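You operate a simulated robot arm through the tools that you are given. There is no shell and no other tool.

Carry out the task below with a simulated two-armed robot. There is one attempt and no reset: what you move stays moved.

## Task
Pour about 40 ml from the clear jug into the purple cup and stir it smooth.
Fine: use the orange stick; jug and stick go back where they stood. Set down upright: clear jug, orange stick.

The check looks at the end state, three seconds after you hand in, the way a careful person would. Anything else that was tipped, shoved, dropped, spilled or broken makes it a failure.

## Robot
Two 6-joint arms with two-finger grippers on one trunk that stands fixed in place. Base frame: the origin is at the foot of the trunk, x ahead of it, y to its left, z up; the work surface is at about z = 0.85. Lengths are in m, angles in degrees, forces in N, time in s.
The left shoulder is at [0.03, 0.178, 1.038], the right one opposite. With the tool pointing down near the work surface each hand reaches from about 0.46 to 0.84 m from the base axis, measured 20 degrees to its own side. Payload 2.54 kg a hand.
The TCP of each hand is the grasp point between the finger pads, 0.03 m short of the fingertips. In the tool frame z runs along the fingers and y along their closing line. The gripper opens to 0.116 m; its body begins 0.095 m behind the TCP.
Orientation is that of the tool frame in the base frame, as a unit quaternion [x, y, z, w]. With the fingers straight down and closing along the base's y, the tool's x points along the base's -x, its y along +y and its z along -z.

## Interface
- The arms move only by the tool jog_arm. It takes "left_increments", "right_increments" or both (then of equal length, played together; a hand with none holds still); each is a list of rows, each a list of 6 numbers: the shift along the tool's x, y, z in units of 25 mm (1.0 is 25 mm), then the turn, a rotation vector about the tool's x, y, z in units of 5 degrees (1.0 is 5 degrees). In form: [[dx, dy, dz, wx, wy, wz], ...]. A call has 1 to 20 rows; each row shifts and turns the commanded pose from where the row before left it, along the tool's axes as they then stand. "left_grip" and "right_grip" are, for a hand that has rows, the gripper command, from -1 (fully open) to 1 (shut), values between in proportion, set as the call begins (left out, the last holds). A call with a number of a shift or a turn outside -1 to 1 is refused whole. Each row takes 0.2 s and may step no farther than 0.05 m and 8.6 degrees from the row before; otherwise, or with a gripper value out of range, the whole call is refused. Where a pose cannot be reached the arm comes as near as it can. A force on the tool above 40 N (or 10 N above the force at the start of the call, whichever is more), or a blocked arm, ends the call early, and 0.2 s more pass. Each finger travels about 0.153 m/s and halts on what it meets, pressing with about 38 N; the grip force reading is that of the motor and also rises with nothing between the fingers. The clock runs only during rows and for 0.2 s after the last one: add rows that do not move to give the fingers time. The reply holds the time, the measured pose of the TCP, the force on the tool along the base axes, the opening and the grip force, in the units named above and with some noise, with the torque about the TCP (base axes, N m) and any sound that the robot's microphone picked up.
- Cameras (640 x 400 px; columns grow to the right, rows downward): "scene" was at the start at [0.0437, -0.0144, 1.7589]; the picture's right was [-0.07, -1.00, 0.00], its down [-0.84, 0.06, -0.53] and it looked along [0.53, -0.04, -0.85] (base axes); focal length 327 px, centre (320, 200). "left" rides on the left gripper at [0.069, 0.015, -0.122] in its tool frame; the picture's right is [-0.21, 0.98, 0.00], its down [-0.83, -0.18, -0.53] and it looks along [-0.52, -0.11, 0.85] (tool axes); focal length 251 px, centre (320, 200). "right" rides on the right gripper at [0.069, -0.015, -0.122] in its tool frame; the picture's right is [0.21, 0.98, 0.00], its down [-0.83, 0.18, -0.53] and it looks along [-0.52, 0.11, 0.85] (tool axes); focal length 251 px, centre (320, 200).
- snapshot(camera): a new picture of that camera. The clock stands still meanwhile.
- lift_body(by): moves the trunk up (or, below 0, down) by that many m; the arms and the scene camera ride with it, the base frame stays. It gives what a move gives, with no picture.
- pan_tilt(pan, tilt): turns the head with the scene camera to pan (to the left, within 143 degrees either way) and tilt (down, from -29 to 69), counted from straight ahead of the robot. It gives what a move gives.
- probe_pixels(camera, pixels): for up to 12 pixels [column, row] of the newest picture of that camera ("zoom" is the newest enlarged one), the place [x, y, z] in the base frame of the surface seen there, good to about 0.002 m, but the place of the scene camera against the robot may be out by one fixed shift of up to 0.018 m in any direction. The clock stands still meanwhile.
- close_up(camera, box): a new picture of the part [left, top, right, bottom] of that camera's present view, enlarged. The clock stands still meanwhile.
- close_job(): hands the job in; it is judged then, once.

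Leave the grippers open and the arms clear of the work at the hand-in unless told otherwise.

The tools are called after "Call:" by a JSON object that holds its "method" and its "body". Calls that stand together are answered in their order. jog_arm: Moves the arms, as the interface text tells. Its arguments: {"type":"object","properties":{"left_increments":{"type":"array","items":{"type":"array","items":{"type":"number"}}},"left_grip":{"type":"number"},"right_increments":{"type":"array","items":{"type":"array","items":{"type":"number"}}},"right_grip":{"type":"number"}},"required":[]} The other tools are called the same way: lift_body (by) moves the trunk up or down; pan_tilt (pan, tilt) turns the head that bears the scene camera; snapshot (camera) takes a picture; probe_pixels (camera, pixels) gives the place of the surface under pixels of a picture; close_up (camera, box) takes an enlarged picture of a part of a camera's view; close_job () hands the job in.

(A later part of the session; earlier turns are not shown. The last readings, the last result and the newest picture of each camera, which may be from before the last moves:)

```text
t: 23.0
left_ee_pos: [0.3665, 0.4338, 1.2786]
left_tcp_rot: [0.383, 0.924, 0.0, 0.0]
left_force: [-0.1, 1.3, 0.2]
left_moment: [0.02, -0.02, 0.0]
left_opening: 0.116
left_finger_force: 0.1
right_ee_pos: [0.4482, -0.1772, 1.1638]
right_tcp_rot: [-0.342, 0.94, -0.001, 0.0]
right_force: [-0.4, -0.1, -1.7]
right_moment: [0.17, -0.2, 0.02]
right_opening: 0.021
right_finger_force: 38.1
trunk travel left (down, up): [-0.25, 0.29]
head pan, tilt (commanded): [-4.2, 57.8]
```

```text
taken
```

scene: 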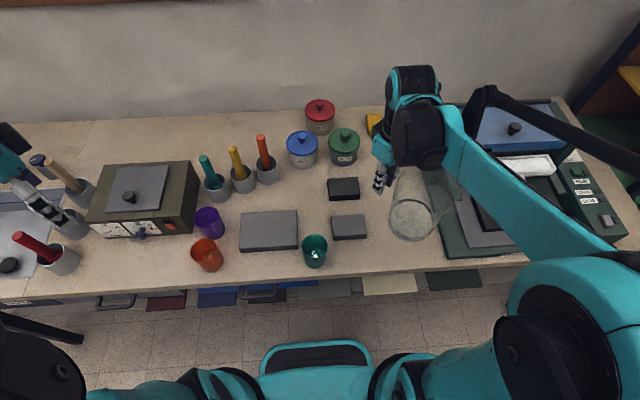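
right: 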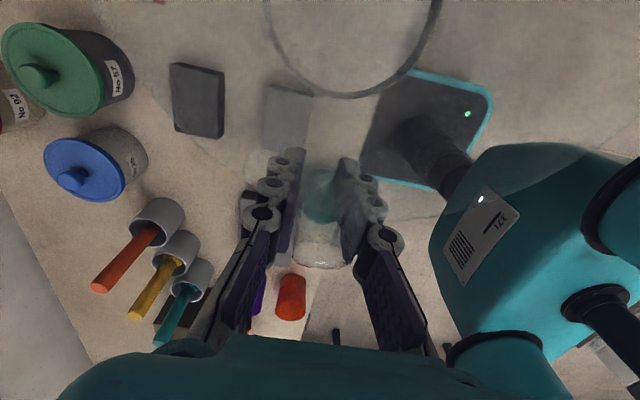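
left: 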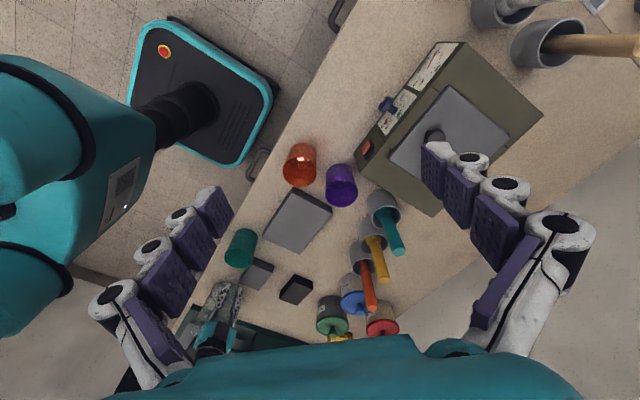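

The spout now points toward the robot at the right bearing. I'll carry the jug level across to the left, above the grey slab at about (0.48, 0.10), with the jug base at z ≈ 1.10.

Call:
{"method": "jog_arm", "body": {"right_increments": [[-0.2, 0.19, -0.03, 0, 0, 0], [-0.4, 0.38, -0.05, 0, 0, 0], [-0.55, 0.52, -0.05, 0, 0, 0], [-0.55, 0.52, -0.05, 0, 0, 0], [-0.55, 0.52, -0.05, 0, 0, 0], [-0.55, 0.52, -0.05, 0, 0, 0], [-0.55, 0.52, -0.05, 0, 0, 0], [-0.55, 0.52, -0.05, 0, 0, 0], [-0.55, 0.52, -0.05, 0, 0, 0], [-0.55, 0.52, -0.05, 0, 0, 0], [-0.55, 0.52, -0.05, 0, 0, 0], [-0.55, 0.52, -0.05, 0, 0, 0], [-0.55, 0.52, -0.05, 0, 0, 0], [-0.55, 0.52, -0.05, 0, 0, 0], [-0.55, 0.52, 0, 0, 0, 0], [-0.35, 0.37, 0, 0, 0, 0], [0, 0, 0, 0, 0, 0]]}}

Call:
{"method": "snapshot", "body": {"camera": "scene"}}

Call:
{"method": "snapshot", "body": {"camera": "left"}}

```text
t: 26.6
left_ee_pos: [0.3666, 0.434, 1.2782]
left_tcp_rot: [0.383, 0.924, 0.0, 0.0]
left_force: [-0.4, 0.1, 0.3]
left_moment: [0.0, 0.01, -0.04]
left_opening: 0.116
left_finger_force: 0.1
right_ee_pos: [0.4804, 0.1012, 1.1805]
right_tcp_rot: [-0.342, 0.94, 0.0, 0.0]
right_force: [-0.7, -0.1, -2.8]
right_moment: [0.17, -0.22, -0.03]
right_opening: 0.0212
right_finger_force: 38.1
trunk travel left (down, up): [-0.25, 0.29]
head pan, tilt (commanded): [-4.2, 57.8]
```

```text
taken
```

scene: 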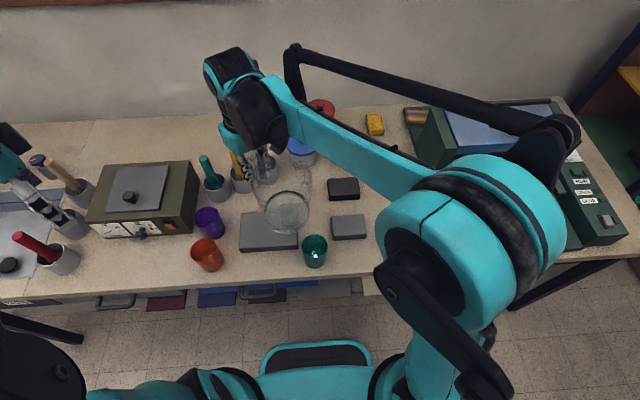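

```text
taken
```

left: 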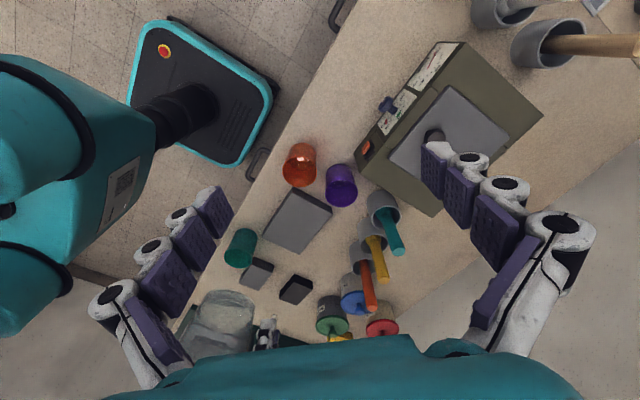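

The jug is steady over the slab. I'll now tilt it 45° toward its spout, well short of pouring since the liquid is shallow.

Call:
{"method": "jog_arm", "body": {"right_increments": [[0, 0, 0, 0, -0.4, 0], [0, 0, 0, 0, -0.7, 0], [0, 0, 0, 0, -0.7, 0], [0, 0, 0, 0, -0.7, 0], [0, 0, 0, 0, -0.7, 0], [0, 0, 0, 0, -0.7, 0], [0, 0, 0, 0, -0.7, 0], [0, 0, 0, 0, -0.7, 0], [0, 0, 0, 0, -0.7, 0], [0, 0, 0, 0, -0.7, 0], [0, 0, 0, 0, -0.7, 0], [0, 0, 0, 0, -0.7, 0], [0, 0, 0, 0, -0.7, 0], [0, 0, 0, 0, -0.2, 0], [0, 0, 0, 0, 0, 0]]}}

Call:
{"method": "snapshot", "body": {"camera": "scene"}}

Call:
{"method": "snapshot", "body": {"camera": "left"}}

Call:
{"method": "snapshot", "body": {"camera": "right"}}

```text
t: 29.8
left_ee_pos: [0.3669, 0.4335, 1.2779]
left_tcp_rot: [0.383, 0.924, 0.001, 0.0]
left_force: [-0.3, -0.9, -0.8]
left_moment: [0.02, -0.03, 0.02]
left_opening: 0.1159
left_finger_force: 0.2
right_ee_pos: [0.4795, 0.1014, 1.179]
right_tcp_rot: [-0.316, 0.868, 0.131, 0.359]
right_force: [0.0, 0.2, -3.4]
right_moment: [0.09, -0.11, 0.01]
right_opening: 0.0212
right_finger_force: 37.9
trunk travel left (down, up): [-0.25, 0.29]
head pan, tilt (commanded): [-4.2, 57.8]
```

```text
taken
```

scene: 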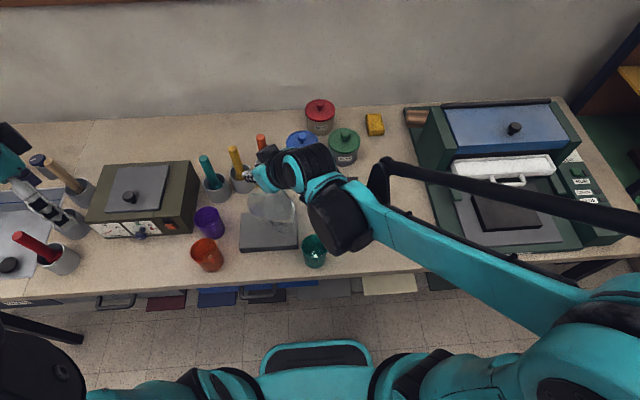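

```text
taken
```

left: 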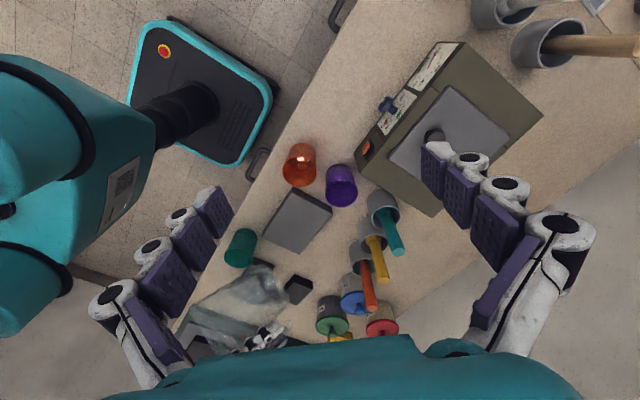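

```text
taken
```

right: 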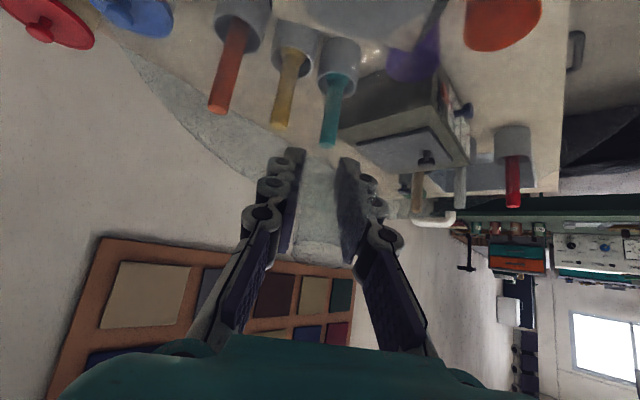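

The jug is tilted 45° with nothing spilled; the view shows the slab and cups undisturbed. I'll move toward the cup at this tilt, first rising 20 mm so the jug base stays above the stick tops. I'll do half the way and then check.

Call:
{"method": "jog_arm", "body": {"right_increments": [[-0.566, 0, -0.566, 0, 0, 0], [-0.4, 0.26, 0.4, 0, 0, 0], [-0.563, 0.365, 0.563, 0, 0, 0], [-0.563, 0.365, 0.563, 0, 0, 0], [-0.563, 0.365, 0.563, 0, 0, 0], [-0.563, 0.365, 0.563, 0, 0, 0], [-0.563, 0.365, 0.563, 0, 0, 0], [-0.4, 0.26, 0.4, 0, 0, 0], [0, 0, 0, 0, 0, 0]]}}

Call:
{"method": "snapshot", "body": {"camera": "scene"}}

Call:
{"method": "snapshot", "body": {"camera": "left"}}

```text
t: 31.8
left_ee_pos: [0.365, 0.4343, 1.2777]
left_tcp_rot: [0.382, 0.924, 0.0, 0.0]
left_force: [0.1, -0.1, 0.2]
left_moment: [-0.01, 0.01, 0.0]
left_opening: 0.1156
left_finger_force: 0.0
right_ee_pos: [0.5396, 0.2277, 1.1993]
right_tcp_rot: [-0.316, 0.868, 0.132, 0.36]
right_force: [-0.4, -0.2, -3.1]
right_moment: [0.11, -0.06, -0.04]
right_opening: 0.0212
right_finger_force: 37.6
trunk travel left (down, up): [-0.25, 0.29]
head pan, tilt (commanded): [-4.2, 57.8]
```

```text
taken
```

scene: 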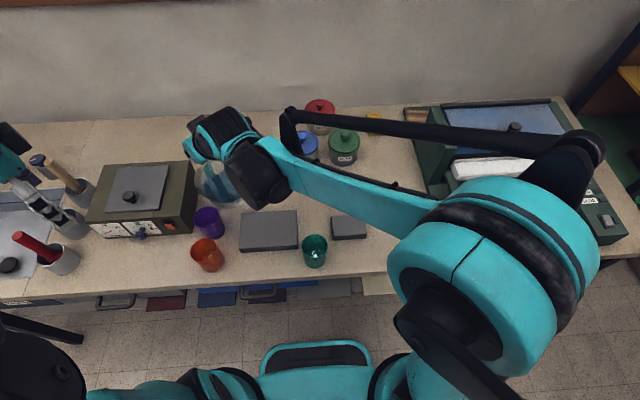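

```text
taken
```

left: 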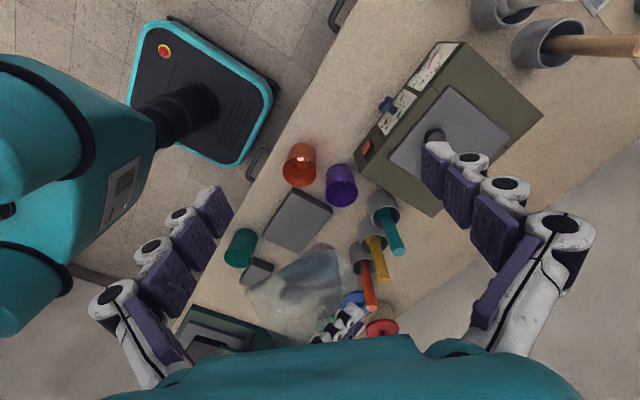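

Halfway there, all is clear: the jug hangs between the left camera and the slab, and the sticks are untouched. I'll continue to the tilt station at about (0.602, 0.358, 1.20).

Call:
{"method": "jog_arm", "body": {"right_increments": [[-0.3, 0.19, 0.3, 0, 0, 0], [-0.465, 0.2975, 0.465, 0, 0, 0], [-0.465, 0.2975, 0.465, 0, 0, 0], [-0.465, 0.2975, 0.465, 0, 0, 0], [-0.465, 0.2975, 0.465, 0, 0, 0], [-0.465, 0.2975, 0.465, 0, 0, 0], [-0.465, 0.2975, 0.465, 0, 0, 0], [-0.465, 0.2975, 0.465, 0, 0, 0], [-0.165, 0.1, 0.165, 0, 0, 0], [0, 0, 0, 0, 0, 0]]}}

Call:
{"method": "snapshot", "body": {"camera": "scene"}}

Call:
{"method": "snapshot", "body": {"camera": "left"}}

Call:
{"method": "snapshot", "body": {"camera": "right"}}

```text
t: 34.0
left_ee_pos: [0.3661, 0.434, 1.2779]
left_tcp_rot: [0.383, 0.924, 0.0, 0.0]
left_force: [-0.7, 0.4, 0.1]
left_moment: [0.02, -0.01, -0.01]
left_opening: 0.1156
left_finger_force: 0.1
right_ee_pos: [0.6035, 0.3563, 1.2001]
right_tcp_rot: [-0.315, 0.868, 0.131, 0.36]
right_force: [0.4, 0.7, -3.2]
right_moment: [0.11, -0.13, 0.01]
right_opening: 0.0213
right_finger_force: 38.4
trunk travel left (down, up): [-0.25, 0.29]
head pan, tilt (commanded): [-4.2, 57.8]
```

```text
taken
```

scene: 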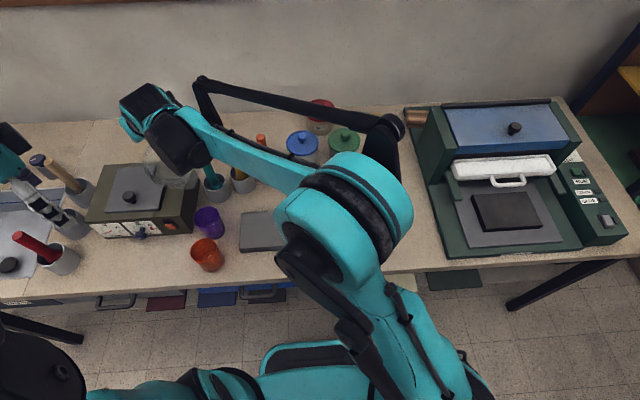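

```text
taken
```

left: 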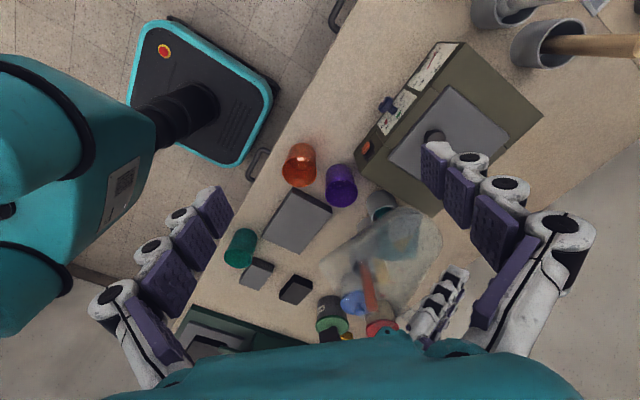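

```text
taken
```

right: 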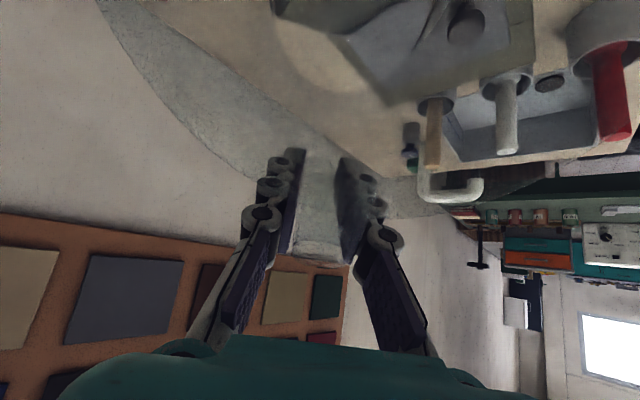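

The jug's at the station, and from the scene camera the cup at (210,221) is still visible. I'll tilt to 58°, still short of pouring, at this height, and then look for the spout lip.

Call:
{"method": "jog_arm", "body": {"right_increments": [[0, 0, 0, 0, -0.4, 0], [0, 0, 0, 0, -0.5, 0], [0, 0, 0, 0, -0.5, 0], [0, 0, 0, 0, -0.5, 0], [0, 0, 0, 0, -0.4, 0], [0, 0, 0, 0, -0.3, 0], [0, 0, 0, 0, 0, 0]]}}

Call:
{"method": "close_up", "body": {"camera": "left", "box": [290, 140, 470, 310]}}

Call:
{"method": "close_up", "body": {"camera": "scene", "box": [110, 110, 270, 270]}}

```text
t: 35.6
left_ee_pos: [0.3657, 0.4339, 1.2777]
left_tcp_rot: [0.383, 0.924, -0.001, 0.0]
left_force: [-0.4, 0.9, 0.3]
left_moment: [-0.01, 0.06, 0.02]
left_opening: 0.1161
left_finger_force: 0.0
right_ee_pos: [0.6023, 0.3575, 1.1997]
right_tcp_rot: [-0.299, 0.822, 0.166, 0.455]
right_force: [1.1, 0.9, -2.5]
right_moment: [0.05, -0.06, -0.02]
right_opening: 0.0213
right_finger_force: 38.3
trunk travel left (down, up): [-0.25, 0.29]
head pan, tilt (commanded): [-4.2, 57.8]
```

```text
2.35 times, centred on (380, 225) of left
```

zoom: 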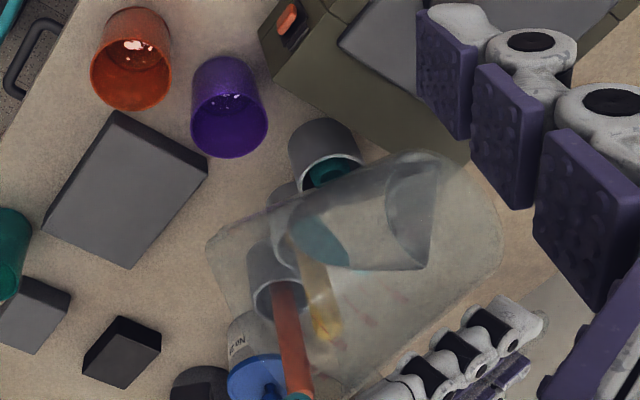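

```text
2.50 times, centred on (190, 190) of scene
```

zoom: 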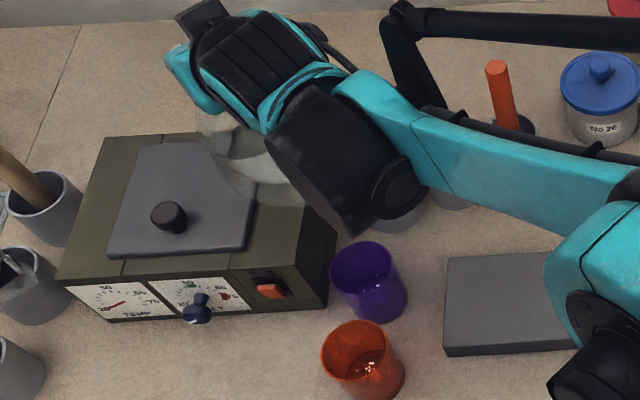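

The left close-up shows the tilted jug clearly, with the spout lip at (208,245) and the liquid front at (290,225) still short of it. I'll probe the lip.

Call:
{"method": "close_up", "body": {"camera": "left", "box": [290, 140, 470, 310]}}

Call:
{"method": "probe_pixels", "body": {"camera": "zoom", "pixels": [[208, 243], [210, 246], [212, 243], [215, 247], [216, 240], [210, 250], [213, 255], [220, 238], [292, 225], [300, 230], [222, 250], [230, 270]]}}

Call:
{"method": "probe_pixels", "body": {"camera": "zoom", "pixels": [[206, 245], [207, 247], [209, 241], [214, 262], [240, 225], [260, 215], [340, 180], [400, 155], [435, 160], [320, 230], [380, 220], [400, 250]]}}

```text
2.35 times, centred on (380, 225) of left
```

zoom: 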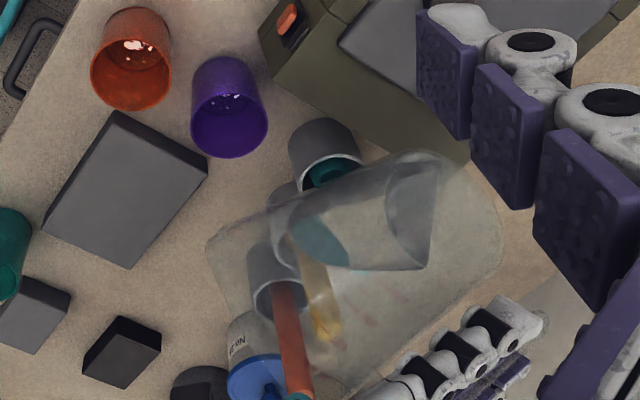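

```text
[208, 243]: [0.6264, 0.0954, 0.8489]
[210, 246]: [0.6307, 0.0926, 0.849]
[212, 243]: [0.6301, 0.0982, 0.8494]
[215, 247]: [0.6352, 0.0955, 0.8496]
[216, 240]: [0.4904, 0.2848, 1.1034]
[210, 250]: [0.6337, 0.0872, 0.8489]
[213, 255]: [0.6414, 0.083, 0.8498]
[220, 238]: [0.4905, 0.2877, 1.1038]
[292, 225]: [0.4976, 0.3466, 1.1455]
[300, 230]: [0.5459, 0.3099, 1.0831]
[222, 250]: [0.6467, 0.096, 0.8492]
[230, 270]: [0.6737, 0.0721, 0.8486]
```

```text
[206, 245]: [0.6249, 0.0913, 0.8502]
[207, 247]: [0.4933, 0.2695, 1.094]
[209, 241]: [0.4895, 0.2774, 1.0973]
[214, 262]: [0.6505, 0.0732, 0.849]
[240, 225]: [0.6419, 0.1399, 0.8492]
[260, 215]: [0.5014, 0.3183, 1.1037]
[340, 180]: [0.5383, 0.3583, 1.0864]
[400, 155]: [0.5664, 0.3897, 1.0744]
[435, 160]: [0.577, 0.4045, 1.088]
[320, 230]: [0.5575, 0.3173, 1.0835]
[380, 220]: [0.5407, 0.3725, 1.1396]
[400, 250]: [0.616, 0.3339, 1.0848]
```

The lip reads about (0.493, 0.270, 1.094), close to my geometry, and the liquid surface is 10 mm below it. Pouring should start near 62–63°, so before tilting more I'll bring the lip over the cup. I'm lowering to TCP (0.625, 0.375, 1.138), which keeps the jug base about 12 mm above the oven top.

Call:
{"method": "jog_arm", "body": {"right_increments": [[0.15, -0.01, 0.23, 0, 0, 0], [0.25, -0.01, 0.38, 0, 0, 0], [0.25, -0.01, 0.38, 0, 0, 0], [0.25, -0.01, 0.38, 0, 0, 0], [0.25, -0.01, 0.38, 0, 0, 0], [0.2, -0.01, 0.31, 0, 0, 0], [0.136, 0, 0.22, 0, 0, 0], [0, 0, 0, 0, 0, 0]]}}

Call:
{"method": "close_up", "body": {"camera": "left", "box": [290, 120, 470, 290]}}

Call:
{"method": "close_up", "body": {"camera": "scene", "box": [110, 110, 270, 270]}}

```text
t: 37.4
left_ee_pos: [0.367, 0.435, 1.2786]
left_tcp_rot: [0.383, 0.924, 0.0, 0.001]
left_force: [0.3, 0.3, 0.6]
left_moment: [-0.01, 0.0, 0.0]
left_opening: 0.1162
left_finger_force: 0.1
right_ee_pos: [0.6241, 0.3745, 1.1378]
right_tcp_rot: [-0.299, 0.822, 0.165, 0.456]
right_force: [-0.1, 0.3, -3.0]
right_moment: [0.06, -0.06, 0.04]
right_opening: 0.0211
right_finger_force: 38.0
trunk travel left (down, up): [-0.25, 0.29]
head pan, tilt (commanded): [-4.2, 57.8]
```

```text
2.35 times, centred on (380, 205) of left
```

zoom: 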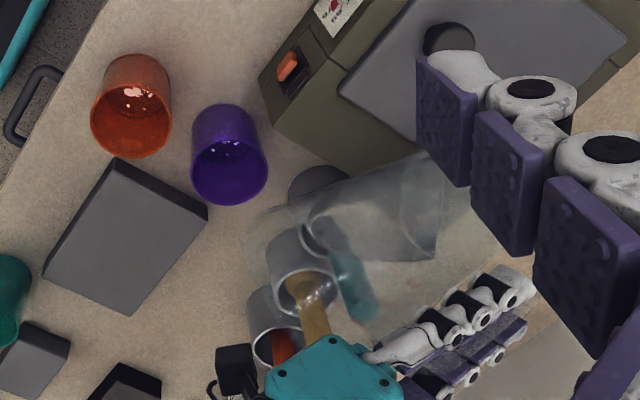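

```text
2.50 times, centred on (190, 190) of scene
```

zoom: 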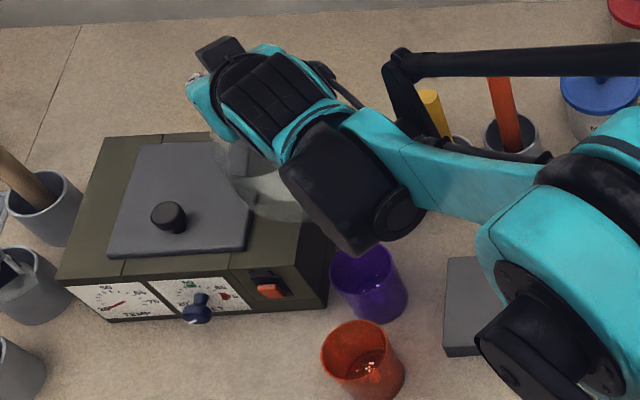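

The jug is in place; in the left close-up the lip is near (245,232) and the cup mouth at (228,170). I'll probe the lip to check that it stands over the cup.

Call:
{"method": "close_up", "body": {"camera": "left", "box": [330, 170, 430, 260]}}

Call:
{"method": "probe_pixels", "body": {"camera": "zoom", "pixels": [[55, 200], [58, 195], [62, 190], [70, 185], [60, 205], [52, 205], [50, 195], [65, 215], [75, 178], [56, 210], [48, 200], [66, 200]]}}

```text
4.44 times, centred on (380, 215) of left
```

zoom: 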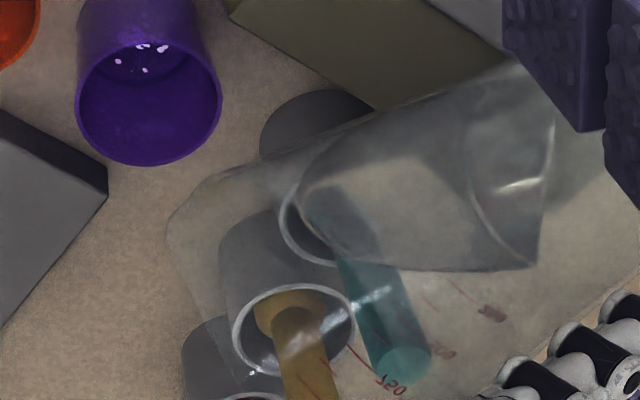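

```text
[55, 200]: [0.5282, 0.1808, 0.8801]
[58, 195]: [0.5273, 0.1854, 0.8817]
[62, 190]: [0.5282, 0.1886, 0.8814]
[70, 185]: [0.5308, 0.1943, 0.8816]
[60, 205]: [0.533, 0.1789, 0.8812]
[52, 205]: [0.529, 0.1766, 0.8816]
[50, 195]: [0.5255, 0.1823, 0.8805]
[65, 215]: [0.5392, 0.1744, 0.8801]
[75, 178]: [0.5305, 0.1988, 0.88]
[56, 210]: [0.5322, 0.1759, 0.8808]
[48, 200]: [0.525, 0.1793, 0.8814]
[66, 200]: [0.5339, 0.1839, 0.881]
```

In this enlargement the lip is at about (168,218). I'll probe there, and at the liquid surface.

Call:
{"method": "probe_pixels", "body": {"camera": "zoom", "pixels": [[170, 215], [169, 220], [172, 210], [175, 222], [180, 200], [190, 190], [172, 230], [176, 216], [168, 214], [200, 182], [184, 215], [178, 206]]}}

Call:
{"method": "probe_pixels", "body": {"camera": "zoom", "pixels": [[305, 200], [330, 210], [360, 200], [400, 230], [450, 240], [500, 250], [420, 180], [380, 220], [350, 240], [480, 220], [300, 190], [320, 185]]}}

```text
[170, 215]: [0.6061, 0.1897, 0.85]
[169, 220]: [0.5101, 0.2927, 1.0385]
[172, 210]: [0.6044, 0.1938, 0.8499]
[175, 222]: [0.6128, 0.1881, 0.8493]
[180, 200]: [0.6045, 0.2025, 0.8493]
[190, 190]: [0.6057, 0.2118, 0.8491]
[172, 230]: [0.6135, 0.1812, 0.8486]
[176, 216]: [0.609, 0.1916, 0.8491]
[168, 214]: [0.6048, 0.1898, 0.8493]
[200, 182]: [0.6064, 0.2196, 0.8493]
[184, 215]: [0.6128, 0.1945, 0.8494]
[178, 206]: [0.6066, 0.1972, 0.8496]
```

```text
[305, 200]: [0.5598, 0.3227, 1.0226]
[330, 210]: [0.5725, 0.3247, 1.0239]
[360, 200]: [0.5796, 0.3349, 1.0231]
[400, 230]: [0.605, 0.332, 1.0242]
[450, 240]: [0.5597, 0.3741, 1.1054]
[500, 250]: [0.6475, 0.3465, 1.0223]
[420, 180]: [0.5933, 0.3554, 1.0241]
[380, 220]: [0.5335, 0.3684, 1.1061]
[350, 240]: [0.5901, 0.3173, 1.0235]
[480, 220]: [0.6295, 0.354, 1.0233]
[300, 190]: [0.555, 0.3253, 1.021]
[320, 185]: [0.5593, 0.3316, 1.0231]
```

The liquid surface at z ≈ 1.023 is about 10 mm under the lip (≈ 1.033), and the lip is over the cup, slightly on the far side. I expect pouring to start near 64°. I'll tilt 4° more, to 62°, slowly and look.

Call:
{"method": "jog_arm", "body": {"right_increments": [[0, 0, 0, 0, -0.2, 0], [0, 0, 0, 0, -0.2, 0], [0, 0, 0, 0, -0.2, 0], [0, 0, 0, 0, -0.2, 0], [0, 0, 0, 0, 0, 0], [0, 0, 0, 0, 0, 0]]}}

Call:
{"method": "close_up", "body": {"camera": "left", "box": [330, 150, 430, 250]}}

```text
t: 38.8
left_ee_pos: [0.3656, 0.4344, 1.2779]
left_tcp_rot: [0.383, 0.924, 0.0, 0.0]
left_force: [0.2, 0.0, 0.9]
left_moment: [-0.02, 0.01, -0.02]
left_opening: 0.1163
left_finger_force: 0.0
right_ee_pos: [0.6242, 0.3749, 1.1378]
right_tcp_rot: [-0.293, 0.805, 0.176, 0.484]
right_force: [-0.3, -0.7, -3.0]
right_moment: [0.05, -0.06, -0.02]
right_opening: 0.0214
right_finger_force: 38.1
trunk travel left (down, up): [-0.25, 0.29]
head pan, tilt (commanded): [-4.2, 57.8]
```

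```text
4.00 times, centred on (380, 200) of left
```

zoom: 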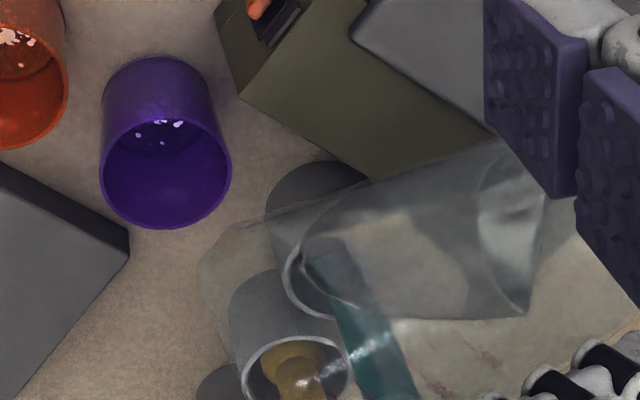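

The liquid front at (305,245) is still about 100 px short of the lip at (200,262). I'll tilt 2° more, to 64°.

Call:
{"method": "jog_arm", "body": {"right_increments": [[0, 0, 0, 0, -0.13, 0], [0, 0, 0, 0, -0.13, 0], [0, 0, 0, 0, -0.14, 0], [0, 0, 0, 0, 0, 0], [0, 0, 0, 0, 0, 0]]}}

Call:
{"method": "close_up", "body": {"camera": "left", "box": [330, 150, 430, 250]}}

Call:
{"method": "probe_pixels", "body": {"camera": "zoom", "pixels": [[198, 265], [200, 260], [202, 268], [199, 272], [205, 255], [210, 248], [205, 280], [330, 240], [360, 250], [400, 280], [310, 245], [430, 240]]}}

```text
t: 40.0
left_ee_pos: [0.3664, 0.4338, 1.2773]
left_tcp_rot: [0.383, 0.924, 0.0, 0.001]
left_force: [-0.3, 0.1, -0.6]
left_moment: [0.03, -0.01, -0.01]
left_opening: 0.1163
left_finger_force: 0.1
right_ee_pos: [0.6246, 0.3758, 1.1381]
right_tcp_rot: [-0.29, 0.797, 0.181, 0.498]
right_force: [0.4, 0.6, -2.3]
right_moment: [0.02, -0.07, -0.03]
right_opening: 0.0212
right_finger_force: 38.6
trunk travel left (down, up): [-0.25, 0.29]
head pan, tilt (commanded): [-4.2, 57.8]
```

```text
4.00 times, centred on (380, 200) of left
```

zoom: 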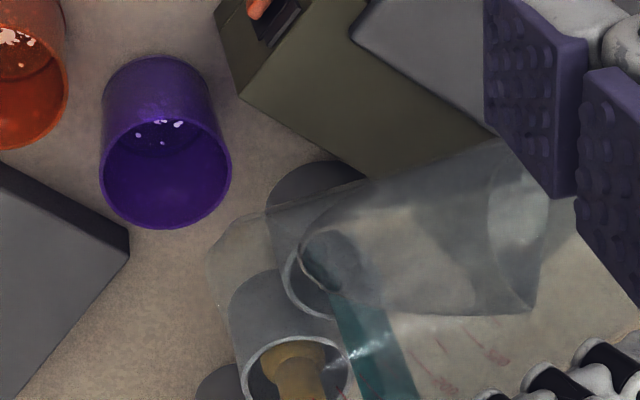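

```text
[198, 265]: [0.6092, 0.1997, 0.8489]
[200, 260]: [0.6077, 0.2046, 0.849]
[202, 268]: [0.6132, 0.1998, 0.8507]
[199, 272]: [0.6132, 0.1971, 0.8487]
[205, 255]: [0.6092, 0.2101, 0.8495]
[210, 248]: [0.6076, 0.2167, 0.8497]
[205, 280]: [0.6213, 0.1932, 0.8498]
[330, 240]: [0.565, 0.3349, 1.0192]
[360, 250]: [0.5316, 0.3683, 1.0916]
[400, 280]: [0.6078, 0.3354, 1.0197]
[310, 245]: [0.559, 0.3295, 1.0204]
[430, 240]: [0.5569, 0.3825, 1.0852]
```

The liquid surface is at z ≈ 1.0197 and nothing is flowing yet. I'll enlarge the spout region to find the lip precisely.

Call:
{"method": "close_up", "body": {"camera": "left", "box": [340, 185, 400, 235]}}

Call:
{"method": "probe_pixels", "body": {"camera": "zoom", "pixels": [[80, 200], [85, 190], [90, 210], [100, 180], [110, 170], [120, 165], [95, 230], [105, 240], [110, 220], [130, 160], [90, 200], [100, 200]]}}

Call:
{"method": "snapshot", "body": {"camera": "scene"}}

```text
8.00 times, centred on (370, 210) of left
```

zoom: 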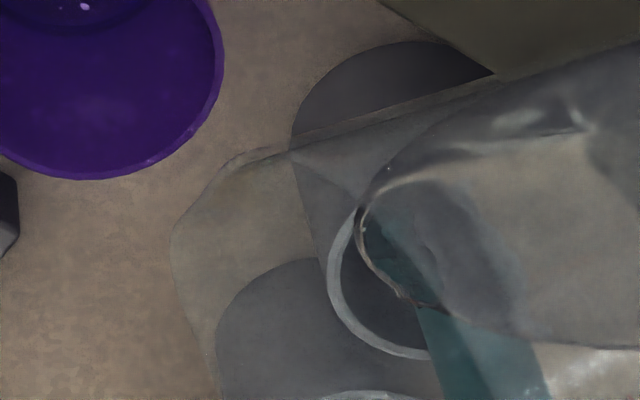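

```text
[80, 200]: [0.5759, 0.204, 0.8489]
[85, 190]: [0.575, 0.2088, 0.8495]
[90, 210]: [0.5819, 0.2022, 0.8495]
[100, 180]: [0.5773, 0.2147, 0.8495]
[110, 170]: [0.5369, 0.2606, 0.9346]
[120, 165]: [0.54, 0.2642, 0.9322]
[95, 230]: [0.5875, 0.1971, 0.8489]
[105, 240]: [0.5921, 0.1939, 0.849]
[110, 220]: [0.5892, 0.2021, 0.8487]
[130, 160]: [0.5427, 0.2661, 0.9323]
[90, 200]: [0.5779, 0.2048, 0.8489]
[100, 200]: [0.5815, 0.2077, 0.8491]
```

```text
taken
```

scene: 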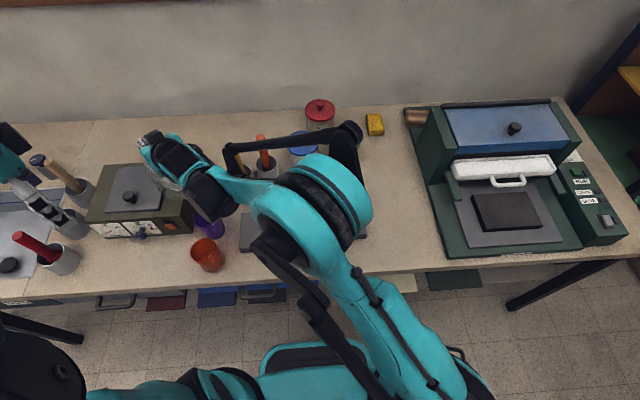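

The lip tip shows at (172,230) of that enlargement and the liquid front at (357,210), with no flow. I'll add 1° per call with a pause, shifting the hand slightly so the lip stays over the cup.

Call:
{"method": "jog_arm", "body": {"right_increments": [[0.02, 0, -0.04, 0, -0.1, 0], [0.02, 0, -0.04, 0, -0.1, 0], [0, 0, 0, 0, 0, 0], [0, 0, 0, 0, 0, 0]]}}

Call:
{"method": "close_up", "body": {"camera": "left", "box": [320, 150, 420, 250]}}

```text
t: 41.0
left_ee_pos: [0.3655, 0.4327, 1.2775]
left_tcp_rot: [0.382, 0.924, 0.0, 0.001]
left_force: [0.4, -0.3, -0.3]
left_moment: [0.02, 0.0, 0.02]
left_opening: 0.116
left_finger_force: 0.1
right_ee_pos: [0.6233, 0.3747, 1.1379]
right_tcp_rot: [-0.288, 0.793, 0.183, 0.505]
right_force: [-1.1, -0.5, -3.7]
right_moment: [0.02, -0.03, -0.01]
right_opening: 0.021
right_finger_force: 38.7
trunk travel left (down, up): [-0.25, 0.29]
head pan, tilt (commanded): [-4.2, 57.8]
```

```text
4.00 times, centred on (370, 200) of left
```

zoom: 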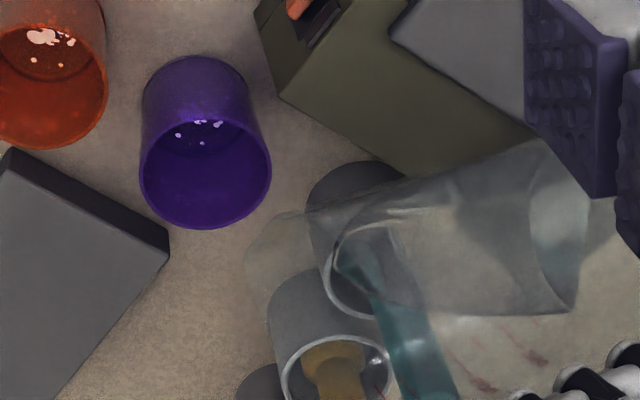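

At 65° there is still no flow. I'll add another 1°.

Call:
{"method": "jog_arm", "body": {"right_increments": [[0.02, 0, -0.04, 0, -0.1, 0], [0.02, 0, -0.04, 0, -0.1, 0], [0, 0, 0, 0, 0, 0], [0, 0, 0, 0, 0, 0]]}}

Call:
{"method": "close_up", "body": {"camera": "left", "box": [320, 150, 420, 250]}}

```text
t: 42.0
left_ee_pos: [0.3667, 0.4346, 1.2782]
left_tcp_rot: [0.383, 0.924, 0.0, 0.0]
left_force: [-0.1, -0.3, -0.7]
left_moment: [0.01, 0.02, 0.05]
left_opening: 0.116
left_finger_force: 0.0
right_ee_pos: [0.6209, 0.3723, 1.138]
right_tcp_rot: [-0.287, 0.788, 0.187, 0.512]
right_force: [1.0, 0.3, -3.4]
right_moment: [0.02, -0.08, -0.02]
right_opening: 0.0212
right_finger_force: 38.3
trunk travel left (down, up): [-0.25, 0.29]
head pan, tilt (commanded): [-4.2, 57.8]
```

```text
4.00 times, centred on (370, 200) of left
```

zoom: 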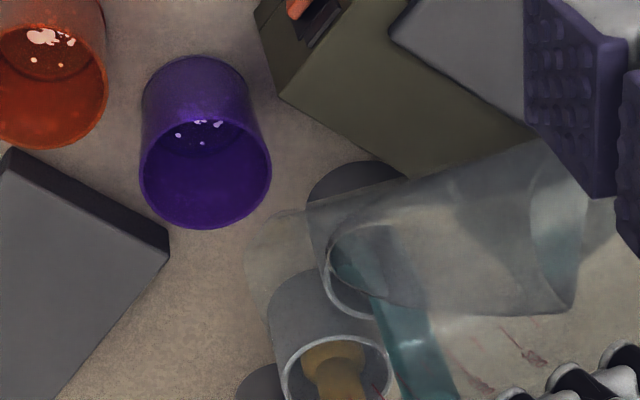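

No flow at 66° either; the front creeps forward to (327,245). I'll continue with 1° steps.

Call:
{"method": "jog_arm", "body": {"right_increments": [[0.02, 0, -0.04, 0, -0.1, 0], [0.02, 0, -0.04, 0, -0.1, 0], [0, 0, 0, 0, 0, 0], [0, 0, 0, 0, 0, 0]]}}

Call:
{"method": "close_up", "body": {"camera": "left", "box": [320, 150, 420, 250]}}

Call:
{"method": "probe_pixels", "body": {"camera": "zoom", "pixels": [[345, 250], [360, 250], [400, 280], [450, 290], [350, 240], [335, 250], [200, 140], [180, 135], [220, 125], [205, 128], [190, 145], [210, 140]]}}

```text
t: 43.0
left_ee_pos: [0.3654, 0.4349, 1.278]
left_tcp_rot: [0.383, 0.924, 0.0, 0.001]
left_force: [0.4, 0.3, 0.2]
left_moment: [0.01, 0.0, 0.02]
left_opening: 0.1159
left_finger_force: 0.1
right_ee_pos: [0.6202, 0.3698, 1.1374]
right_tcp_rot: [-0.285, 0.784, 0.188, 0.519]
right_force: [-0.7, -0.1, -3.4]
right_moment: [0.01, -0.01, -0.02]
right_opening: 0.0212
right_finger_force: 38.1
trunk travel left (down, up): [-0.25, 0.29]
head pan, tilt (commanded): [-4.2, 57.8]
```

```text
4.00 times, centred on (370, 200) of left
```

zoom: 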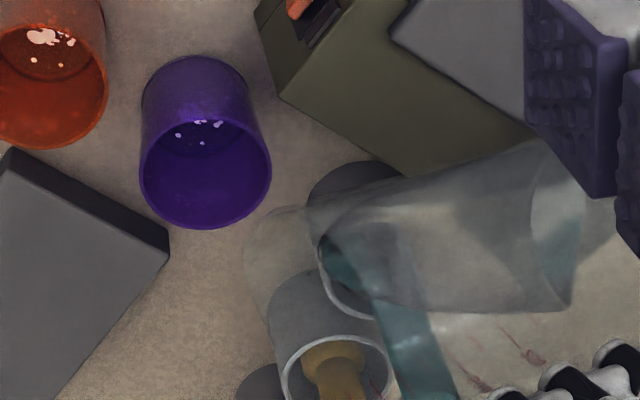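

```text
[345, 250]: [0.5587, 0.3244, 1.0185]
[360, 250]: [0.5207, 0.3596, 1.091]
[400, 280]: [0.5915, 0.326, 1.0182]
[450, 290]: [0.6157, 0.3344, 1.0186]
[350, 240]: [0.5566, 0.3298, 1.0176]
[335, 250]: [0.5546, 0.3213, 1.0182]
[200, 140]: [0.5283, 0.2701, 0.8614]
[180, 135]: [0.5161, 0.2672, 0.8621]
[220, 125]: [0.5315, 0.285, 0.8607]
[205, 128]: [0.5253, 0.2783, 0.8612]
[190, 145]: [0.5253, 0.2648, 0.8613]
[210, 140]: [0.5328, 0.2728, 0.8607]
```

The cup's level is still 0.8612 and the liquid front is now at (318,245). I'll add another 1°.

Call:
{"method": "jog_arm", "body": {"right_increments": [[0.02, 0, -0.04, 0, -0.1, 0], [0.02, 0, -0.04, 0, -0.1, 0], [0, 0, 0, 0, 0, 0], [0, 0, 0, 0, 0, 0]]}}

Call:
{"method": "close_up", "body": {"camera": "left", "box": [320, 150, 420, 250]}}

```text
t: 44.0
left_ee_pos: [0.3659, 0.4347, 1.2773]
left_tcp_rot: [0.383, 0.924, 0.0, -0.001]
left_force: [-0.2, -0.3, 0.6]
left_moment: [0.0, 0.0, -0.02]
left_opening: 0.1159
left_finger_force: 0.0
right_ee_pos: [0.618, 0.3696, 1.1377]
right_tcp_rot: [-0.283, 0.779, 0.191, 0.525]
right_force: [-0.1, -0.5, -2.3]
right_moment: [0.02, -0.05, 0.04]
right_opening: 0.0212
right_finger_force: 38.2
trunk travel left (down, up): [-0.25, 0.29]
head pan, tilt (commanded): [-4.2, 57.8]
```

```text
4.00 times, centred on (370, 200) of left
```

zoom: 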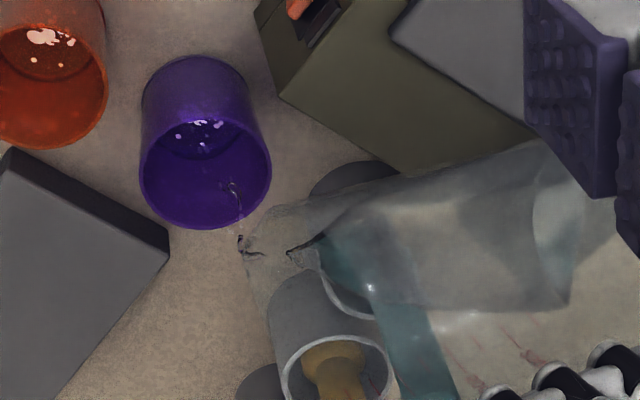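

A thin stream is now running from the lip (245,250) into the cup (232,185). I'll hold this tilt for 0.8 s and check the level.

Call:
{"method": "jog_arm", "body": {"right_increments": [[0, 0, 0, 0, 0, 0], [0, 0, 0, 0, 0, 0], [0, 0, 0, 0, 0, 0]]}}

Call:
{"method": "close_up", "body": {"camera": "left", "box": [320, 150, 420, 250]}}

Call:
{"method": "probe_pixels", "body": {"camera": "zoom", "pixels": [[200, 140], [180, 135], [220, 125], [205, 128], [190, 145], [210, 140], [170, 130], [230, 130], [345, 250], [400, 280], [450, 290], [350, 240]]}}

```text
t: 44.8
left_ee_pos: [0.3662, 0.434, 1.2766]
left_tcp_rot: [0.382, 0.924, 0.0, 0.0]
left_force: [0.1, -1.1, -0.1]
left_moment: [-0.04, -0.01, -0.01]
left_opening: 0.1163
left_finger_force: 0.0
right_ee_pos: [0.6177, 0.3704, 1.1381]
right_tcp_rot: [-0.283, 0.779, 0.191, 0.525]
right_force: [0.3, -0.6, -3.2]
right_moment: [0.03, -0.01, 0.01]
right_opening: 0.0215
right_finger_force: 38.6
trunk travel left (down, up): [-0.25, 0.29]
head pan, tilt (commanded): [-4.2, 57.8]
```

```text
4.00 times, centred on (370, 200) of left
```

zoom: 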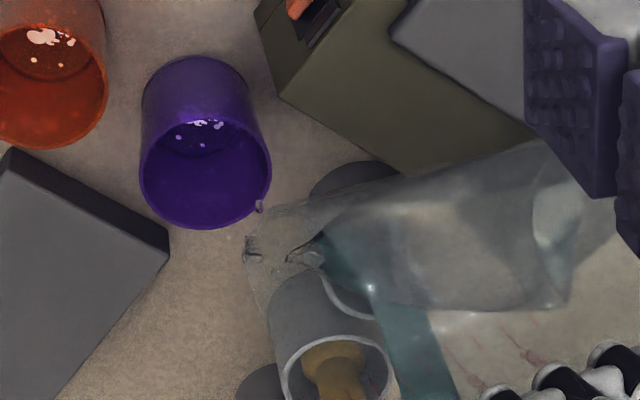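

```text
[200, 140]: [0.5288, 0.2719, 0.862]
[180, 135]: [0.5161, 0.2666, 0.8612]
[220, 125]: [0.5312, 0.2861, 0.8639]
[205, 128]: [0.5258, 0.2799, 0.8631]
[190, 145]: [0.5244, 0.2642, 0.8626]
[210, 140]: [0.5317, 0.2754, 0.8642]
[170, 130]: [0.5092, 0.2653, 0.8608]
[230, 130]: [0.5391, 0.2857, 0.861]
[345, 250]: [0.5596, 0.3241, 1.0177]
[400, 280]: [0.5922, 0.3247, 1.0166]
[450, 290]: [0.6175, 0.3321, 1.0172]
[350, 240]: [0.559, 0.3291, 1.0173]
```

The stream has almost stopped; the cup level is about 0.862 (roughly 3 ml in). A late drop at (258,205) fell a little toward the cup's far edge, so I'll shift the lip 6 mm toward the cup's centre and then tilt another 1°.

Call:
{"method": "jog_arm", "body": {"right_increments": [[0.045, 0, -0.11, 0, 0, 0], [0.045, 0, -0.11, 0, 0, 0], [0.02, 0, -0.04, 0, -0.1, 0], [0.02, 0, -0.04, 0, -0.1, 0], [0, 0, 0, 0, 0, 0]]}}

Call:
{"method": "close_up", "body": {"camera": "left", "box": [320, 150, 420, 250]}}

Call:
{"method": "probe_pixels", "body": {"camera": "zoom", "pixels": [[200, 140], [180, 135], [220, 125], [205, 128], [190, 145], [210, 140], [170, 130], [230, 130], [345, 250], [400, 280], [450, 290], [350, 240]]}}

```text
t: 46.0
left_ee_pos: [0.3664, 0.4342, 1.2792]
left_tcp_rot: [0.382, 0.924, 0.0, 0.0]
left_force: [0.2, -0.1, -0.7]
left_moment: [-0.02, 0.03, 0.01]
left_opening: 0.1161
left_finger_force: 0.1
right_ee_pos: [0.6109, 0.3638, 1.1375]
right_tcp_rot: [-0.282, 0.775, 0.194, 0.532]
right_force: [0.1, -0.1, -3.0]
right_moment: [0.02, -0.02, -0.02]
right_opening: 0.0211
right_finger_force: 38.3
trunk travel left (down, up): [-0.25, 0.29]
head pan, tilt (commanded): [-4.2, 57.8]
```

```text
4.00 times, centred on (370, 200) of left
```

zoom: 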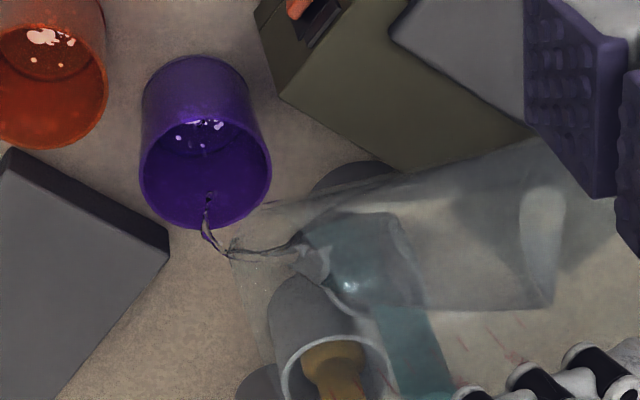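

```text
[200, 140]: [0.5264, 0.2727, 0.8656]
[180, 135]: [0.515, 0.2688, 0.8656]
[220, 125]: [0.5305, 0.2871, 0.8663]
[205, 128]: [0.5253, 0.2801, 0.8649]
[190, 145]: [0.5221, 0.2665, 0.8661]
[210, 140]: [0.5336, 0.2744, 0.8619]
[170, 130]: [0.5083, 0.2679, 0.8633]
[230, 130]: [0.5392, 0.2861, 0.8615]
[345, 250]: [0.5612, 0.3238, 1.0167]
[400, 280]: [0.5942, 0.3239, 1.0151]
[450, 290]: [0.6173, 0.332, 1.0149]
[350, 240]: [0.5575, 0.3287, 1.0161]
```

The flow is stronger and lands well inside the cup; the level is about 0.8645 (about 10 ml). I'll hold the tilt for 0.8 s.

Call:
{"method": "jog_arm", "body": {"right_increments": [[0, 0, 0, 0, 0, 0], [0, 0, 0, 0, 0, 0], [0, 0, 0, 0, 0, 0]]}}

Call:
{"method": "close_up", "body": {"camera": "left", "box": [320, 150, 420, 250]}}

Call:
{"method": "probe_pixels", "body": {"camera": "zoom", "pixels": [[200, 140], [180, 135], [220, 125], [205, 128], [190, 145], [210, 140], [170, 130], [230, 130], [345, 250], [400, 280], [450, 290], [350, 240]]}}

```text
t: 46.8
left_ee_pos: [0.3664, 0.4333, 1.2776]
left_tcp_rot: [0.382, 0.924, 0.0, 0.0]
left_force: [0.1, -0.1, -0.1]
left_moment: [-0.03, 0.01, 0.01]
left_opening: 0.1163
left_finger_force: 0.0
right_ee_pos: [0.6111, 0.3648, 1.1366]
right_tcp_rot: [-0.282, 0.775, 0.194, 0.532]
right_force: [0.1, -0.1, -3.1]
right_moment: [0.06, -0.03, 0.02]
right_opening: 0.0212
right_finger_force: 37.8
trunk travel left (down, up): [-0.25, 0.29]
head pan, tilt (commanded): [-4.2, 57.8]
```

```text
4.00 times, centred on (370, 200) of left
```

zoom: 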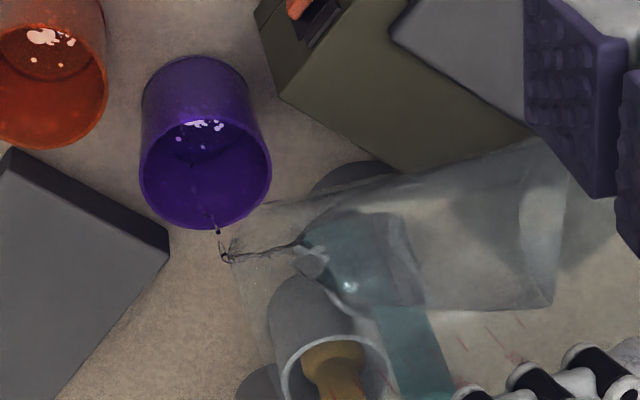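

```text
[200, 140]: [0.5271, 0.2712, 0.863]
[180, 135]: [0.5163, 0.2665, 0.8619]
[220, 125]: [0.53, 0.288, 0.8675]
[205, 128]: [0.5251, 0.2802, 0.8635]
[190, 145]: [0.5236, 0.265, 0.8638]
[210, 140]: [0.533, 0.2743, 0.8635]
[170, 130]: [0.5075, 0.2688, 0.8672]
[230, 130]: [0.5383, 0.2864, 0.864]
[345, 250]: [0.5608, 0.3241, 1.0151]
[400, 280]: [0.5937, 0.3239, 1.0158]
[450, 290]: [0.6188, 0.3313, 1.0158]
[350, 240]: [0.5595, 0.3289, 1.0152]
```

The flow has thinned and the level is ≈ 0.8643 (≈ 9 ml). I'll tilt 1° more and hold.

Call:
{"method": "jog_arm", "body": {"right_increments": [[0.02, 0, -0.04, 0, -0.1, 0], [0.02, 0, -0.04, 0, -0.1, 0], [0, 0, 0, 0, 0, 0], [0, 0, 0, 0, 0, 0]]}}

Call:
{"method": "close_up", "body": {"camera": "left", "box": [320, 150, 420, 250]}}

Call:
{"method": "probe_pixels", "body": {"camera": "zoom", "pixels": [[200, 140], [180, 135], [220, 125], [205, 128], [190, 145], [210, 140], [170, 130], [230, 130], [345, 250], [400, 280], [450, 290], [350, 240]]}}

```text
t: 47.8
left_ee_pos: [0.3667, 0.4333, 1.278]
left_tcp_rot: [0.383, 0.924, 0.0, 0.0]
left_force: [-0.1, 0.5, -0.1]
left_moment: [0.0, 0.02, -0.01]
left_opening: 0.1159
left_finger_force: 0.0
right_ee_pos: [0.61, 0.3632, 1.1363]
right_tcp_rot: [-0.279, 0.77, 0.195, 0.539]
right_force: [0.1, -0.1, -3.3]
right_moment: [0.03, 0.0, -0.01]
right_opening: 0.0215
right_finger_force: 37.4
trunk travel left (down, up): [-0.25, 0.29]
head pan, tilt (commanded): [-4.2, 57.8]
```

```text
4.00 times, centred on (370, 200) of left
```

zoom: 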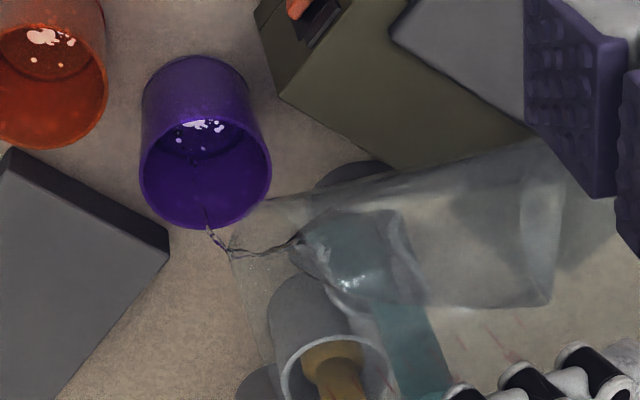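

```text
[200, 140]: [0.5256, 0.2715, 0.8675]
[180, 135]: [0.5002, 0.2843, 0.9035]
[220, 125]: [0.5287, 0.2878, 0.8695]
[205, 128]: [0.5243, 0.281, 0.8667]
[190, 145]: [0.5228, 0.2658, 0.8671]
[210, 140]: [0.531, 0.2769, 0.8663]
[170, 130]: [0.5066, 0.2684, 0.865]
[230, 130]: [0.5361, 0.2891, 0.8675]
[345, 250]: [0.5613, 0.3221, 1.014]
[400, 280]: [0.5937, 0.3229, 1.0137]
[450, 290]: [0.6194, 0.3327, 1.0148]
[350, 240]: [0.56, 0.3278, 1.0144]
```

The level is ≈ 0.867 (≈ 18 ml) and still flowing. I'll add 0.6° and hold.

Call:
{"method": "jog_arm", "body": {"right_increments": [[0.012, 0, -0.025, 0, -0.06, 0], [0.012, 0, -0.025, 0, -0.06, 0], [0, 0, 0, 0, 0, 0], [0, 0, 0, 0, 0, 0]]}}

Call:
{"method": "close_up", "body": {"camera": "left", "box": [320, 150, 420, 250]}}

Call:
{"method": "probe_pixels", "body": {"camera": "zoom", "pixels": [[200, 140], [185, 140], [220, 125], [205, 128], [190, 145], [210, 140], [170, 130], [230, 130], [345, 250], [400, 280], [450, 290], [350, 240]]}}

```text
t: 48.8
left_ee_pos: [0.3665, 0.4335, 1.2777]
left_tcp_rot: [0.383, 0.924, 0.0, -0.001]
left_force: [0.4, -0.1, -0.1]
left_moment: [0.0, 0.01, 0.02]
left_opening: 0.116
left_finger_force: 0.0
right_ee_pos: [0.6087, 0.3607, 1.1371]
right_tcp_rot: [-0.28, 0.767, 0.198, 0.543]
right_force: [0.4, -0.4, -2.2]
right_moment: [0.01, -0.03, -0.04]
right_opening: 0.021
right_finger_force: 37.6
trunk travel left (down, up): [-0.25, 0.29]
head pan, tilt (commanded): [-4.2, 57.8]
```

```text
4.00 times, centred on (370, 200) of left
```

zoom: 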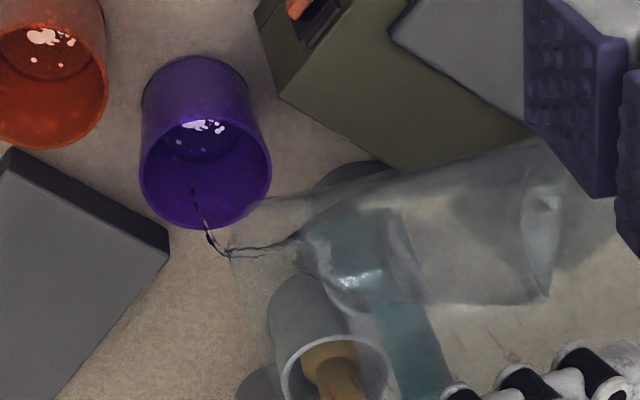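

```text
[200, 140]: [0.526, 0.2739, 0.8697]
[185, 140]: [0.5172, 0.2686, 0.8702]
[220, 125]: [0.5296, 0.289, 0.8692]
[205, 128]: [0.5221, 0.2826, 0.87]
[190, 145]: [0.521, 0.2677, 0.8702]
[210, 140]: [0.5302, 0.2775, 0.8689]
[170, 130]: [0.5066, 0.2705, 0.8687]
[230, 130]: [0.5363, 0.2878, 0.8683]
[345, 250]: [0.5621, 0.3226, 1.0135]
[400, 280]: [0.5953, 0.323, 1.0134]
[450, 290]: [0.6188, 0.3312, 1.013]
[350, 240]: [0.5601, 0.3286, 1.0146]
```

The level is ≈ 0.8694 (≈ 25 ml) with a steady stream well inside the mouth. I'll hold for 0.6 s and re-measure.

Call:
{"method": "jog_arm", "body": {"right_increments": [[0, 0, 0, 0, 0, 0], [0, 0, 0, 0, 0, 0]]}}

Call:
{"method": "close_up", "body": {"camera": "left", "box": [320, 150, 420, 250]}}

Call:
{"method": "probe_pixels", "body": {"camera": "zoom", "pixels": [[200, 140], [185, 140], [220, 125], [205, 128], [190, 145], [210, 140], [170, 130], [230, 130], [345, 250], [400, 280], [450, 290], [350, 240]]}}

```text
t: 49.4
left_ee_pos: [0.366, 0.4338, 1.2786]
left_tcp_rot: [0.383, 0.924, 0.0, 0.0]
left_force: [-0.6, -0.4, -0.6]
left_moment: [-0.01, 0.0, 0.0]
left_opening: 0.1159
left_finger_force: 0.0
right_ee_pos: [0.6072, 0.3607, 1.1381]
right_tcp_rot: [-0.279, 0.767, 0.197, 0.543]
right_force: [0.7, -0.9, -2.7]
right_moment: [0.05, 0.0, 0.02]
right_opening: 0.021
right_finger_force: 37.8
trunk travel left (down, up): [-0.25, 0.29]
head pan, tilt (commanded): [-4.2, 57.8]
```

```text
4.00 times, centred on (370, 200) of left
```

zoom: 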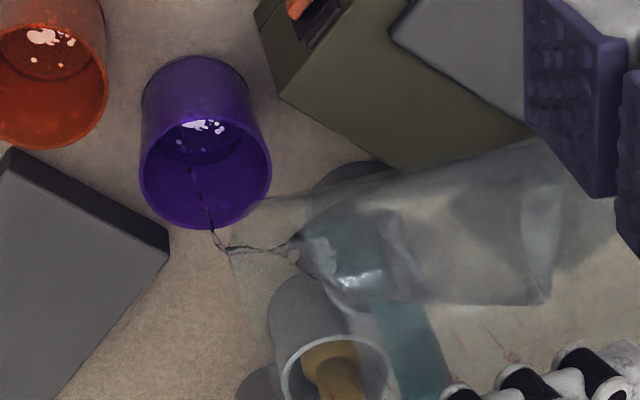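

```text
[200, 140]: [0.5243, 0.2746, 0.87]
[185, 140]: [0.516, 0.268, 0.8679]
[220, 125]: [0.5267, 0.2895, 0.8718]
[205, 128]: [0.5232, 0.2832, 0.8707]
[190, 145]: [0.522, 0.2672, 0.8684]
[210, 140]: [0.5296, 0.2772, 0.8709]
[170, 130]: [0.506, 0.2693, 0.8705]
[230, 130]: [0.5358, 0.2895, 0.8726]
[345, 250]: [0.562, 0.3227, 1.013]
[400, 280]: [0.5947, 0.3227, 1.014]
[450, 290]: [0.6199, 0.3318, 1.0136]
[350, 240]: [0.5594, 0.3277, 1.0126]
```

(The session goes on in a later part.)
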